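You operate a simulated robot arm through the tools that you are given. There is no shell and no other tool. Be economical: measure what you need, move in short steps, check, and stop when the job is done.

You run a simulated robot arm. Do the job below in one go: nothing can be reset, and whatever is moved stays where it is left.

JOB
Put one of the steel nuts from the top of the long steel bench on top of the green-capped wooden block.

It is judged by the outcome, as a careful person would: the job done as asked, and still so three seconds after it is handed in. It fails if anything else is knocked over, pushed out of place, dropped, spilled or broken.

ROBOT AND FRAMES
A 6-joint arm with a two-finger parallel gripper, fixed in place. Base frame: the origin is at the foot of the arm, x ahead of it, y to its left, z up; the work surface is at about z = 860. Readings come in mm, rad, newtons and seconds.
With the tool pointing down near the work surface it reaches from about 260 to 680 mm from the base axis. Its first joint turns from -1.152 to 1.152 rad. Payload 2.9 kg.
Tool frame: the origin (TCP) lies between the finger pads and is the grasp point; the fingertips stand 30 mm ahead of it; z points along the fingers, y is the line along which they close. Largest opening 110 mm; finger width 20, thickness 10; the body of the gripper, 48 by 112 mm, starts 55 mm behind the TCP.
Orientation is told as [roll, pitch, yaw] about the base's x, y, z axes, in that order, counted from this pose: with the fingers straight down and closing along the base's y, the tool's x points along the base's -x, its y along +y and its z along -z.

CONTROLS
- The arm moves only by the tool send_rows. Its argument "moves" is a list of rows, each a list of 3 entries, a list of its own where there are three numbers: the shift along the tool's x, y, z in mm, then the turn, a rotation vector about the tool's x, y, z in rad, then the gripper command, from -1 (fully open) to 1 (shut), values between in proportion. In form: [[[dx, dy, dz], [wx, wy, wz], fingers], ...]. A call has 1 to 10 rows; each row is the pose to reach, as a shift and turn from the pose commanded when the call began, along the tool's axes at that moment. Rows are played at 5 a second. More than 50 mm and 0.15 rad between two rows, or a gripper value outside its range, and nothing of the call is played. A pose out of reach is approached as far as the arm can. The call stops where the force on the tool passes 40 N (or 10 N more than at its start, if that is more) or the arm is blocked; 0.2 s more then pass. Each finger travels about 108 mm/s and halts on what it meets, pressing with about 36 N; the grip force reading is that of the motor and also rises with nothing between the fingers. The clock runs only during rows and for 0.2 s after the last one: add rows that repeat a pose to give the fingers time. It gives the time, the measured TCP pose, the force on the tool (base axes), the opening and the grip force at its end, in the units of the frame above (readings bear some noise), and new pictures: "pictures" is both (left out), scene, wrist or none.
- Cameras (640 x 400 px; columns grow to the right, rows downward): "scene" is fixed at [71, 422.6, 1395]; the picture's right is [-0.83, -0.56, 0.00], its down [-0.26, 0.39, -0.88] and it looks along [0.49, -0.73, -0.47] (base axes); focal length 351 px, centre (320, 200). "wrist" rides on the gripper at [72, 17, -103] in the tool frame; the picture's right is [-0.23, 0.97, 0.00], its down [-0.76, -0.18, -0.62] and it looks along [-0.61, -0.14, 0.78] (tool axes); focal length 222 px, centre (320, 200). There is no depth. A picture from a camera that has moved, and an enlarged one, comes with that camera's place and axes in the base frame and with its lens.
- close_up(camera, box): a new picture of the part [left, top, right, bottom] of that camera's present view, enlarged. No time passes.
- close_job(): hands the job in; it is judged then, once.

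Go step by step. Nothing tells you positions but the pictures and the camera data: compare them with the known pose of the tool, close in by small moves and look again before you grip or let go. The budget is 90 turns and 170 pictures, counting those below and the enlarged ones. Unless the task says otherwise, let go and move clear before handing in, and close with one line.

The tools are called after "Call:" as a command line: name --argument value ..., lists and objects as JSON in quotes. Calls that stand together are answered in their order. send_rows: Moves the arm, as the interface text tells. Its arguments: {"type":"object","properties":{"moves":{"type":"array","items":{"type":"array"}},"pictures":{"type":"string","enum":["both","scene","wrist","none"]}},"required":["moves"]} The other tools are called the same way: close_up (camera, box) takes an enlarged picture of a part of a camera's view; close_job () hands the job in.

At the start:

```text
t: 0.0
ee_pos: [355.3, -87.4, 1150.3]
orientation: [0.001, 0.0, 0.0]
contact_force: [0.3, -0.3, 0.2]
grip_width: 110.1
grip_force: 0.1
```

scene: 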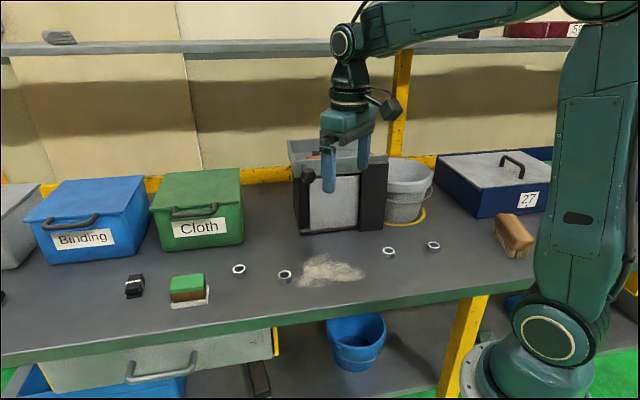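
wrist: 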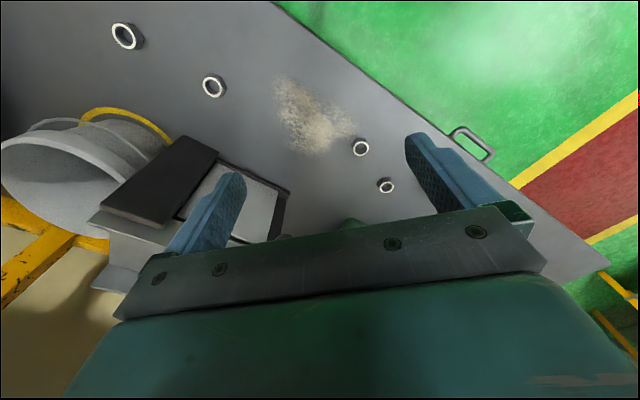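

I see four nuts on the bench, with the green-capped block at roughly (623, 105). The nearest nuts are at about (588, -7) and (483, -48), so I'll look closer before moving.

Call:
close_up --camera "scene" --box '[110, 240, 310, 320]'

Call:
close_up --camera "wrist" --box '[320, 120, 440, 210]'

```text
3.20 times, centred on (210, 280) of scene
camera zoom: at [71.0, 422.6, 1395.0], right [-0.83, -0.56, 0.0], down [-0.26, 0.39, -0.88], along [0.49, -0.73, -0.47], focal length 1124 px, centre (672, -56)
```

zoom: 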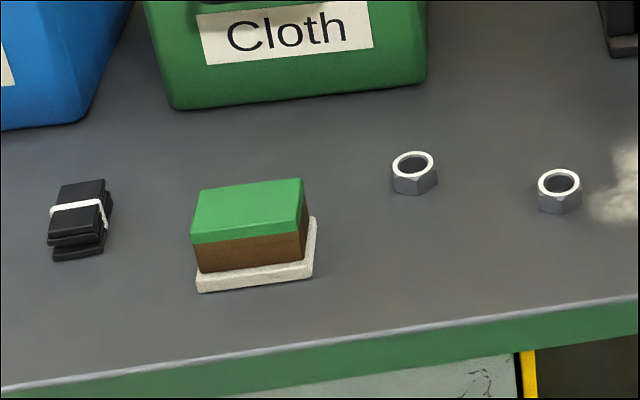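

```text
4.44 times, centred on (380, 165) of wrist
camera zoom: at [284.3, -68.8, 1255.1], right [0.23, 0.97, 0.0], down [0.76, -0.18, 0.62], along [0.61, -0.14, -0.78], focal length 987 px, centre (53, 356)
```

zoom: 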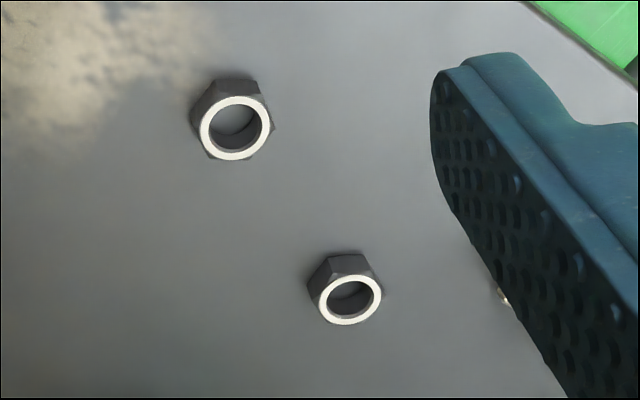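

The nut beside the powder patch is at about (480, -40), standing free. I'll hover well above it with the gripper open and look again.

Call:
send_rows --moves '[[[-25, 9, 30], [0, 0, 0], -1], [[-50, 18, 60], [0, 0, 0], -1], [[-75, 28, 90], [0, 0, 0], -1], [[-100, 37, 120], [0, 0, 0], -1], [[-125, 47, 150], [0, 0, 0], -1], [[-125, 47, 150], [0, 0, 0], -1]]'

```text
t: 1.4
ee_pos: [482.8, -40.9, 1000.7]
orientation: [0.0, -0.001, 0.0]
contact_force: [0.0, 0.7, 0.4]
grip_width: 109.7
grip_force: 0.0
camera wrist: at [411.2, -22.0, 1103.8], right [0.23, 0.97, 0.0], down [0.76, -0.18, 0.62], along [0.61, -0.14, -0.78], focal length 222 px, centre (320, 200)
```

scene: 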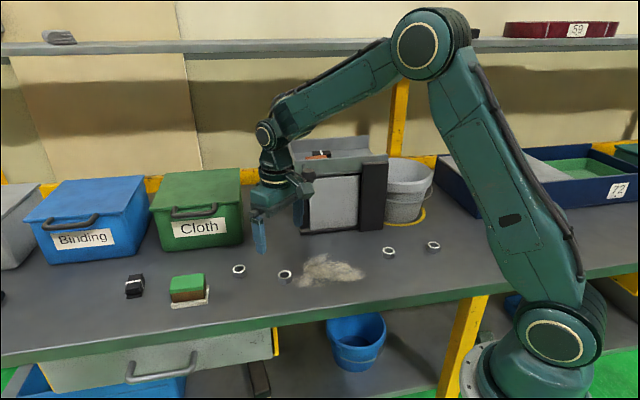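
wrist: 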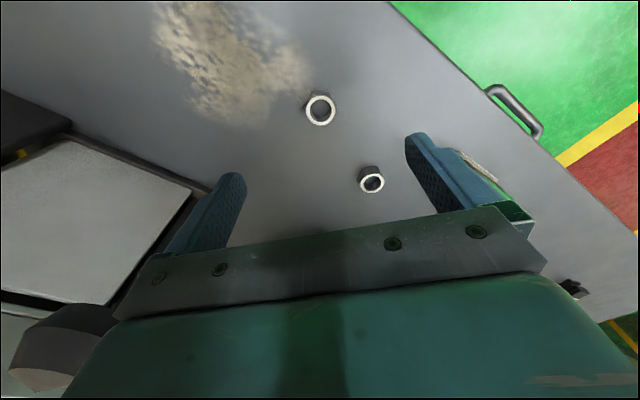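

The nut now measures at about (477, -37). I'll check which way its flats face.

Call:
close_up --camera "wrist" --box '[288, 84, 352, 124]'

```text
10.00 times, centred on (320, 104) of wrist
camera zoom: at [411.2, -22.0, 1103.8], right [0.23, 0.97, 0.0], down [0.76, -0.18, 0.62], along [0.61, -0.14, -0.78], focal length 2221 px, centre (320, 1160)
```

zoom: 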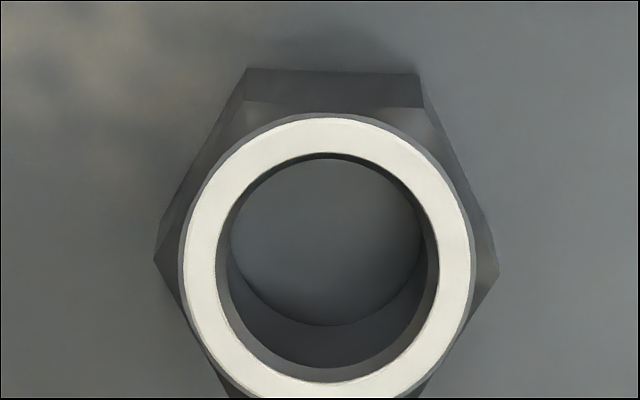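

The nut is roughly 30 mm across its flats, and one pair faces about 14° off the finger line. I'll centre over it, turn the tool by that much and lower with the fingers partly closed.

Call:
send_rows --moves '[[[3, 3, 15], [0, 0, -0.1], -0.27], [[5, 5, 35], [0, 0, -0.2], -0.27], [[5, 5, 55], [0, 0, -0.25], -0.27], [[5, 5, 70], [0, 0, -0.25], -0.27], [[5, 5, 70], [0, 0, -0.25], -0.27]]'

Call:
close_up --camera "wrist" --box '[160, 50, 480, 250]'

Call:
close_up --camera "scene" --box '[225, 200, 353, 300]'

```text
t: 2.6
ee_pos: [475.1, -37.1, 930.5]
orientation: [0.001, 0.001, 0.251]
contact_force: [-0.1, 0.3, 0.2]
grip_width: 70.0
grip_force: 0.1
camera wrist: at [401.6, -35.6, 1034.9], right [-0.02, 1.0, 0.0], down [0.78, 0.02, 0.62], along [0.62, 0.01, -0.78], focal length 222 px, centre (320, 200)
```

scene: 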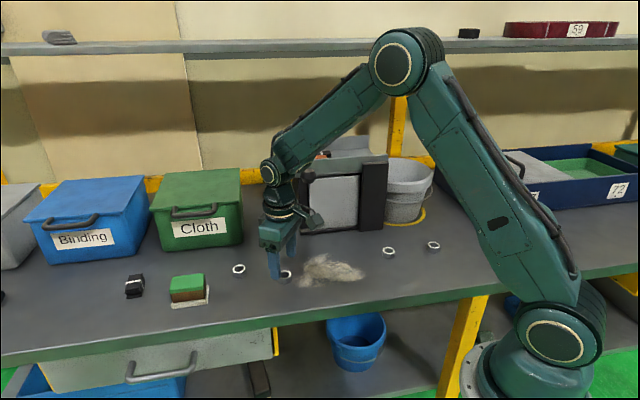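
wrist: 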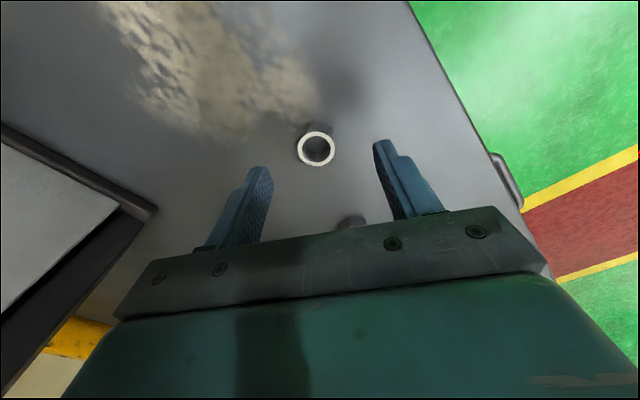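

```text
2.00 times, centred on (320, 150) of wrist
camera zoom: at [401.6, -35.6, 1034.9], right [-0.02, 1.0, 0.0], down [0.78, 0.02, 0.62], along [0.62, 0.01, -0.78], focal length 444 px, centre (320, 300)
```

zoom: 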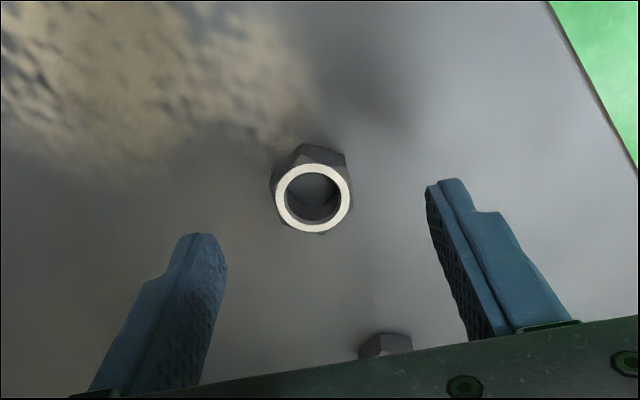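

```text
4.00 times, centred on (289, 250) of scene
camera zoom: at [71.0, 422.6, 1395.0], right [-0.83, -0.56, 0.0], down [-0.26, 0.39, -0.88], along [0.49, -0.73, -0.47], focal length 1406 px, centre (444, 0)
```

zoom: 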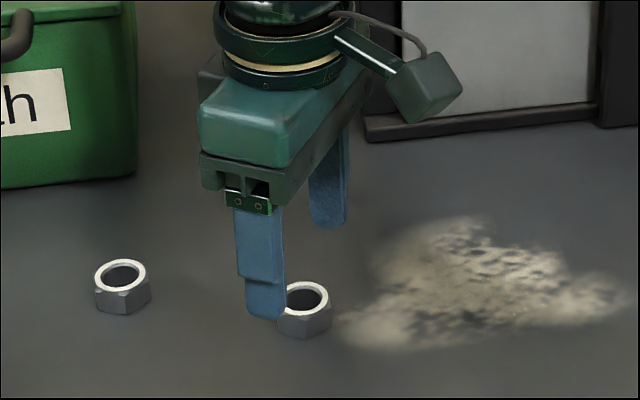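

The wrist view puts the nut at (478, -37), with the fingers straddling it. I'll shift 3 mm, lower until the fingertips are about 5 mm off the bench, and close.

Call:
send_rows --moves '[[[-3, -1, 12], [0, 0, 0], -0.27], [[-3, -1, 24], [0, 0, 0], -0.27], [[-3, -1, 35], [0, 0, 0], -0.27], [[-3, -1, 35], [0, 0, 0], -0.27]]'

Call:
close_up --camera "scene" --box '[225, 220, 353, 300]'

```text
t: 3.6
ee_pos: [478.2, -35.9, 895.4]
orientation: [-0.002, 0.0, 0.249]
contact_force: [-0.2, -0.1, 0.1]
grip_width: 70.0
grip_force: 0.1
camera wrist: at [405.3, -35.3, 999.6], right [-0.02, 1.0, 0.0], down [0.78, 0.02, 0.62], along [0.62, 0.01, -0.78], focal length 222 px, centre (320, 200)
```

scene: 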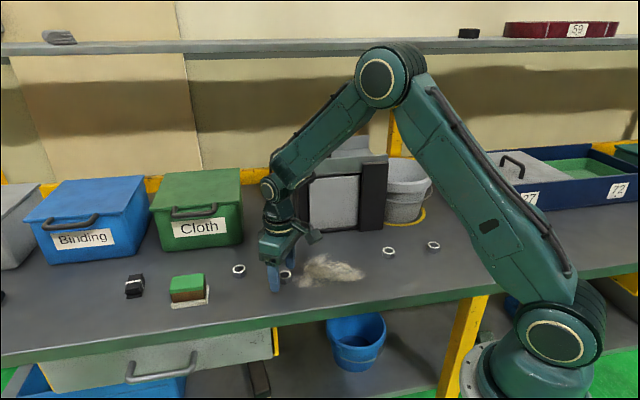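
wrist: 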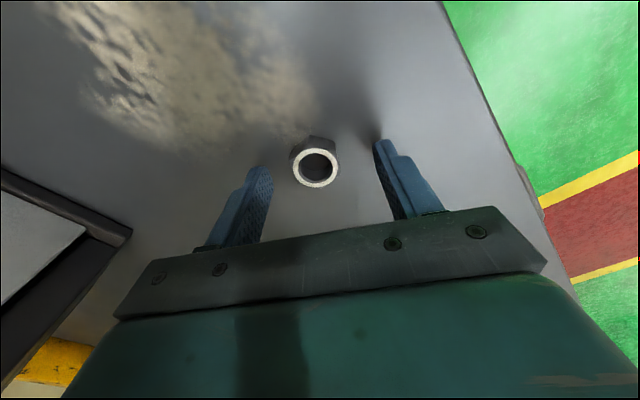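

```text
5.00 times, centred on (289, 260) of scene
camera zoom: at [71.0, 422.6, 1395.0], right [-0.83, -0.56, 0.0], down [-0.26, 0.39, -0.88], along [0.49, -0.73, -0.47], focal length 1757 px, centre (475, -100)
```

zoom: 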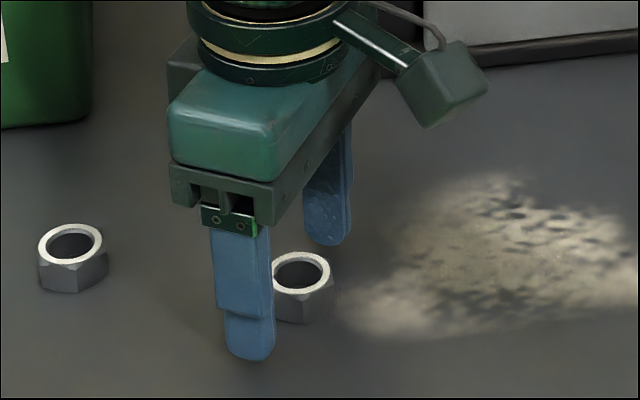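

The nut sits between the fingers, though the two views suggest the tool is 2–5 mm too far forward. I'll correct that and close.

Call:
send_rows --moves '[[[3, -1, 0], [0, 0, 0], -0.27], [[3, -1, 0], [0, 0, 0], 0.2], [[3, -1, 0], [0, 0, 0], 1], [[3, -1, 0], [0, 0, 0], 1], [[3, -1, 0], [0, 0, 0], 1]]'

Call:
close_up --camera "wrist" --box '[240, 100, 400, 200]'

```text
t: 4.8
ee_pos: [476.9, -37.1, 895.8]
orientation: [0.001, 0.001, 0.251]
contact_force: [0.5, -0.6, 0.1]
grip_width: 29.3
grip_force: 36.1
camera wrist: at [402.7, -37.1, 999.7], right [-0.02, 1.0, 0.0], down [0.78, 0.02, 0.62], along [0.62, 0.01, -0.78], focal length 222 px, centre (320, 200)
```

scene: 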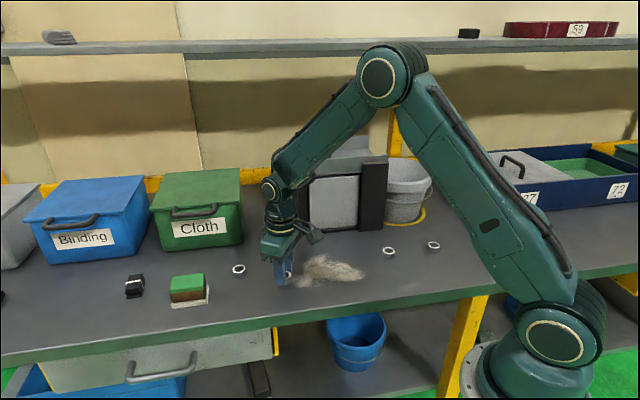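
wrist: 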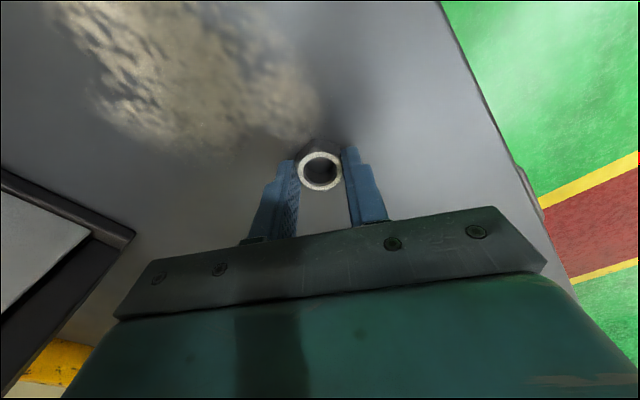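

```text
4.00 times, centred on (320, 150) of wrist
camera zoom: at [402.7, -37.1, 999.7], right [-0.02, 1.0, 0.0], down [0.78, 0.02, 0.62], along [0.62, 0.01, -0.78], focal length 888 px, centre (320, 400)
```

zoom: 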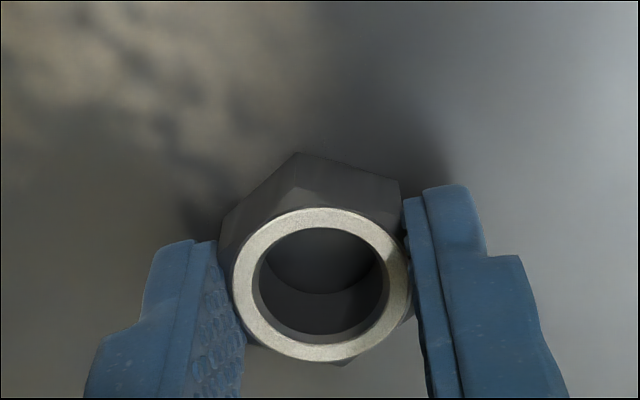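

The nut is gripped at 29.3 mm across its flats. I'll lift straight up and carry it over to the block, estimated at (611, 113) with its top near z 897.

Call:
send_rows --moves '[[[0, 0, -20], [0, 0, 0], 1], [[0, 0, -55], [0, 0, 0], 1], [[0, 0, -95], [0, 0, 0], 1], [[-27, 19, -95], [0, 0, 0], 1], [[-55, 38, -95], [0, 0, 0], 1], [[-82, 57, -95], [0, 0, 0], 1], [[-110, 76, -95], [0, 0, 0], 1], [[-137, 95, -95], [0, 0, 0], 1], [[-164, 113, -95], [0, 0, 0], 1], [[-164, 113, -95], [0, 0, 0], 1]]'

Call:
close_up --camera "wrist" --box '[160, 50, 480, 250]'

Call:
close_up --camera "scene" --box '[125, 220, 253, 320]'

```text
t: 7.0
ee_pos: [608.8, 112.0, 988.6]
orientation: [-0.001, -0.001, 0.25]
contact_force: [0.6, 0.4, -0.6]
grip_width: 29.1
grip_force: 36.1
camera wrist: at [534.4, 113.0, 1094.2], right [-0.02, 1.0, 0.0], down [0.78, 0.02, 0.62], along [0.62, 0.01, -0.78], focal length 222 px, centre (320, 200)
```

scene: 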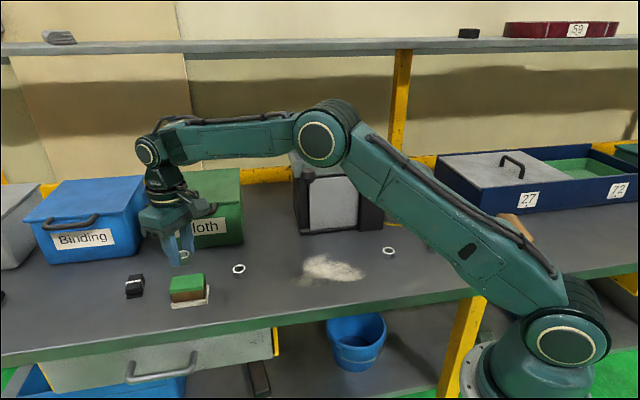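
wrist: 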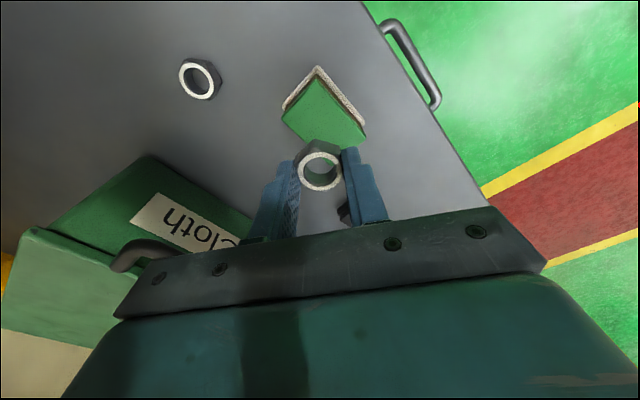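

```text
2.00 times, centred on (320, 150) of wrist
camera zoom: at [534.4, 113.0, 1094.2], right [-0.02, 1.0, 0.0], down [0.78, 0.02, 0.62], along [0.62, 0.01, -0.78], focal length 444 px, centre (320, 300)
```

zoom: 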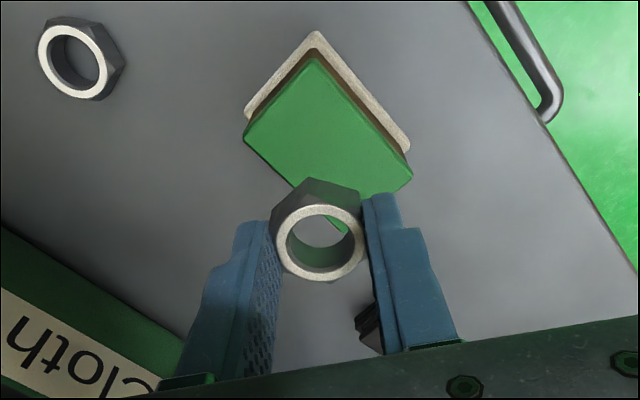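

```text
4.00 times, centred on (189, 270) of scene
camera zoom: at [71.0, 422.6, 1395.0], right [-0.83, -0.56, 0.0], down [-0.26, 0.39, -0.88], along [0.49, -0.73, -0.47], focal length 1406 px, centre (844, -80)
```

zoom: 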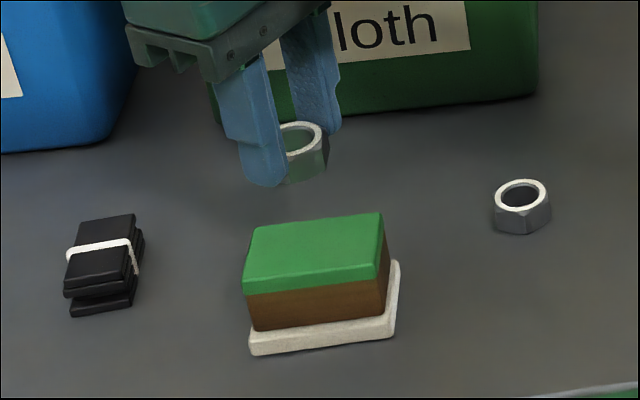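

The nut is still held, and the block top's centre measures at about (608, 118) with its height near 897–907. I'll shift 5 mm sideways, lower part way and look again.

Call:
send_rows --moves '[[[0, 5, 0], [0, 0, 0], 1], [[0, 5, 15], [0, 0, 0], 1], [[0, 5, 32], [0, 0, 0], 1], [[0, 5, 32], [0, 0, 0], 1]]' --pictures "none"

Call:
close_up --camera "wrist" --box '[160, 50, 480, 250]'

Call:
close_up --camera "scene" --box '[125, 220, 253, 320]'

```text
t: 8.0
ee_pos: [606.0, 116.7, 957.6]
orientation: [0.002, 0.001, 0.249]
contact_force: [0.7, -0.1, -0.3]
grip_width: 29.2
grip_force: 36.4
```

```text
2.00 times, centred on (320, 150) of wrist
camera zoom: at [533.0, 117.1, 1061.8], right [-0.02, 1.0, 0.0], down [0.78, 0.02, 0.62], along [0.62, 0.01, -0.78], focal length 444 px, centre (320, 300)
```

zoom: 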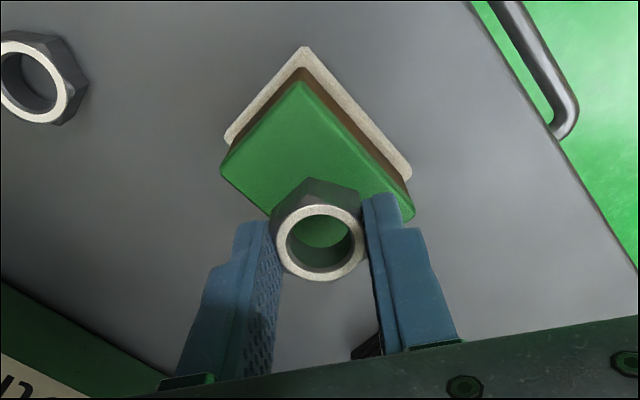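

```text
4.00 times, centred on (189, 270) of scene
camera zoom: at [71.0, 422.6, 1395.0], right [-0.83, -0.56, 0.0], down [-0.26, 0.39, -0.88], along [0.49, -0.73, -0.47], focal length 1406 px, centre (844, -80)
```

zoom: 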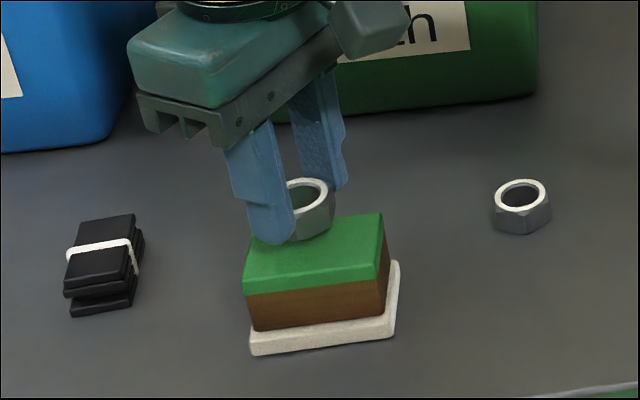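

The nut at about (608, 118) is now centred over the block. I'll lower it gently the rest of the way, in small steps.

Call:
send_rows --moves '[[[0, 0, 4], [0, 0, 0], 1], [[0, 0, 8], [0, 0, 0], 1], [[0, 0, 11], [0, 0, 0], 1], [[0, 0, 11], [0, 0, 0], 1]]' --pictures "none"

Call:
close_up --camera "scene" --box '[157, 235, 221, 315]'

```text
t: 9.0
ee_pos: [606.7, 116.6, 946.4]
orientation: [0.0, -0.001, 0.25]
contact_force: [0.1, -0.1, -1.5]
grip_width: 29.1
grip_force: 36.0
```

```text
5.00 times, centred on (189, 275) of scene
camera zoom: at [71.0, 422.6, 1395.0], right [-0.83, -0.56, 0.0], down [-0.26, 0.39, -0.88], along [0.49, -0.73, -0.47], focal length 1757 px, centre (975, -175)
```

zoom: 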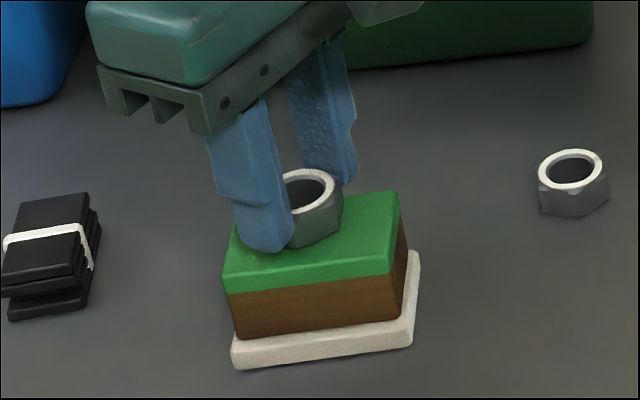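

The nut is only a few millimetres above the cap. I'll creep down and watch the force.

Call:
send_rows --moves '[[[0, 0, 1], [0, 0, 0], 1], [[0, 0, 2], [0, 0, 0], 1], [[0, 0, 3], [0, 0, 0], 1], [[0, 0, 3], [0, 0, 0], 1]]' --pictures "none"

```text
t: 10.0
ee_pos: [606.5, 117.2, 944.6]
orientation: [0.0, 0.001, 0.249]
contact_force: [-0.7, -0.1, -0.4]
grip_width: 29.3
grip_force: 36.2
```

Call:
send_rows --moves '[[[0, 0, 1], [0, 0, 0], 1], [[0, 0, 2], [0, 0, 0], 1], [[0, 0, 2], [0, 0, 0], 1]]' --pictures "none"

Call:
close_up --camera "scene" --box '[157, 245, 221, 295]'

```text
t: 10.8
ee_pos: [605.7, 116.1, 943.3]
orientation: [0.0, -0.002, 0.25]
contact_force: [-1.3, -0.4, 6.0]
grip_width: 29.1
grip_force: 36.1
```

```text
8.00 times, centred on (189, 270) of scene
camera zoom: at [70.9, 422.6, 1395.1], right [-0.83, -0.56, 0.0], down [-0.26, 0.39, -0.88], along [0.49, -0.73, -0.47], focal length 2811 px, centre (1368, -360)
```

zoom: 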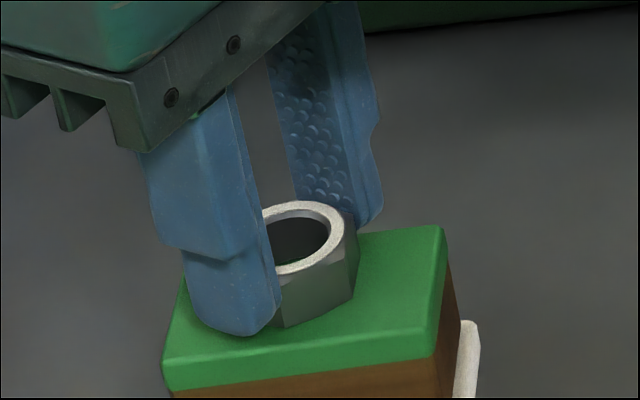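

The force has risen to 6 N, so the nut is resting on the cap. I'll open the fingers gradually and then rise straight up.

Call:
send_rows --moves '[[[0, 0, 0], [0, 0, 0], 0.4], [[0, 0, 0], [0, 0, 0], 0.2], [[0, 0, 0], [0, 0, 0], -0.1], [[0, 0, 0], [0, 0, 0], -0.1], [[0, 0, -20], [0, 0, 0], -0.1], [[0, 0, -60], [0, 0, 0], -0.1], [[0, 0, -100], [0, 0, 0], -0.1], [[0, 0, -100], [0, 0, 0], -0.1]]'

Call:
close_up --camera "scene" --box '[125, 220, 253, 320]'

```text
t: 12.6
ee_pos: [607.1, 116.1, 1043.8]
orientation: [-0.001, 0.0, 0.249]
contact_force: [-0.7, 0.0, 0.2]
grip_width: 60.4
grip_force: 0.1
camera wrist: at [533.2, 116.7, 1148.5], right [-0.02, 1.0, 0.0], down [0.78, 0.02, 0.62], along [0.62, 0.01, -0.78], focal length 222 px, centre (320, 200)
```

scene: 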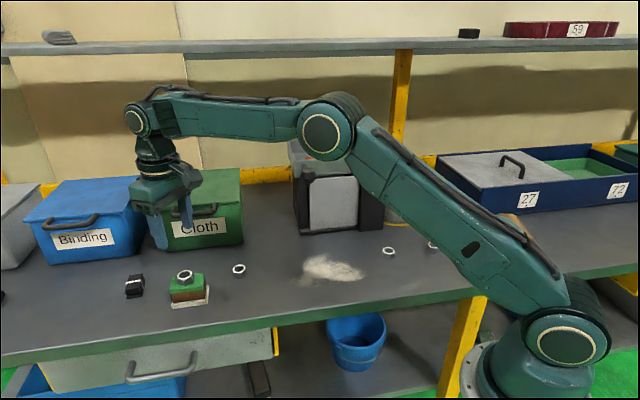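
wrist: 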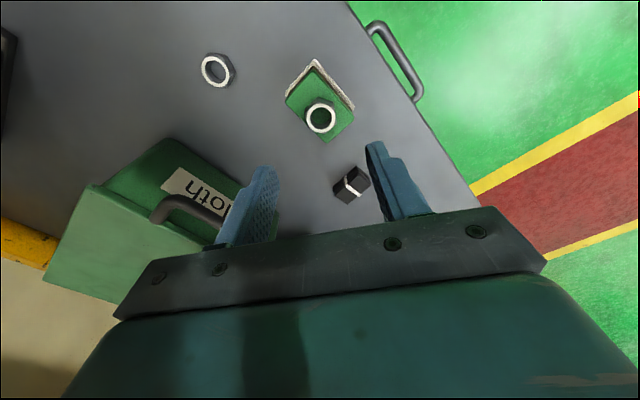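

```text
4.00 times, centred on (189, 270) of scene
camera zoom: at [71.0, 422.6, 1395.0], right [-0.83, -0.56, 0.0], down [-0.26, 0.39, -0.88], along [0.49, -0.73, -0.47], focal length 1406 px, centre (844, -80)
```

zoom: 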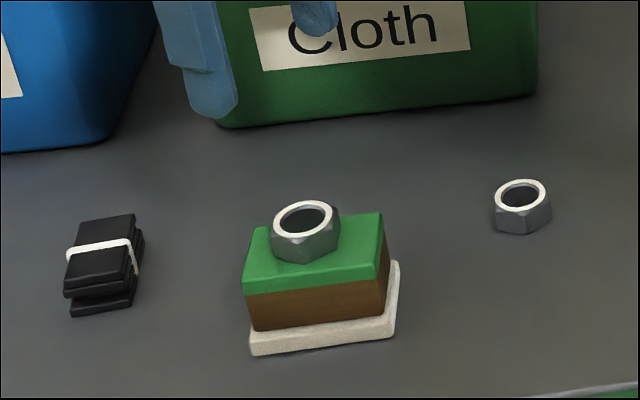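

The nut lies flat and central on the green cap. The block and everything else I can see are where they were, and the gripper is clear, so I'm handing in.

Call:
close_job

```text
The job is handed in.
```

One steel nut from the bench is now resting flat on top of the green-capped block; nothing else was disturbed, and the job is handed in.
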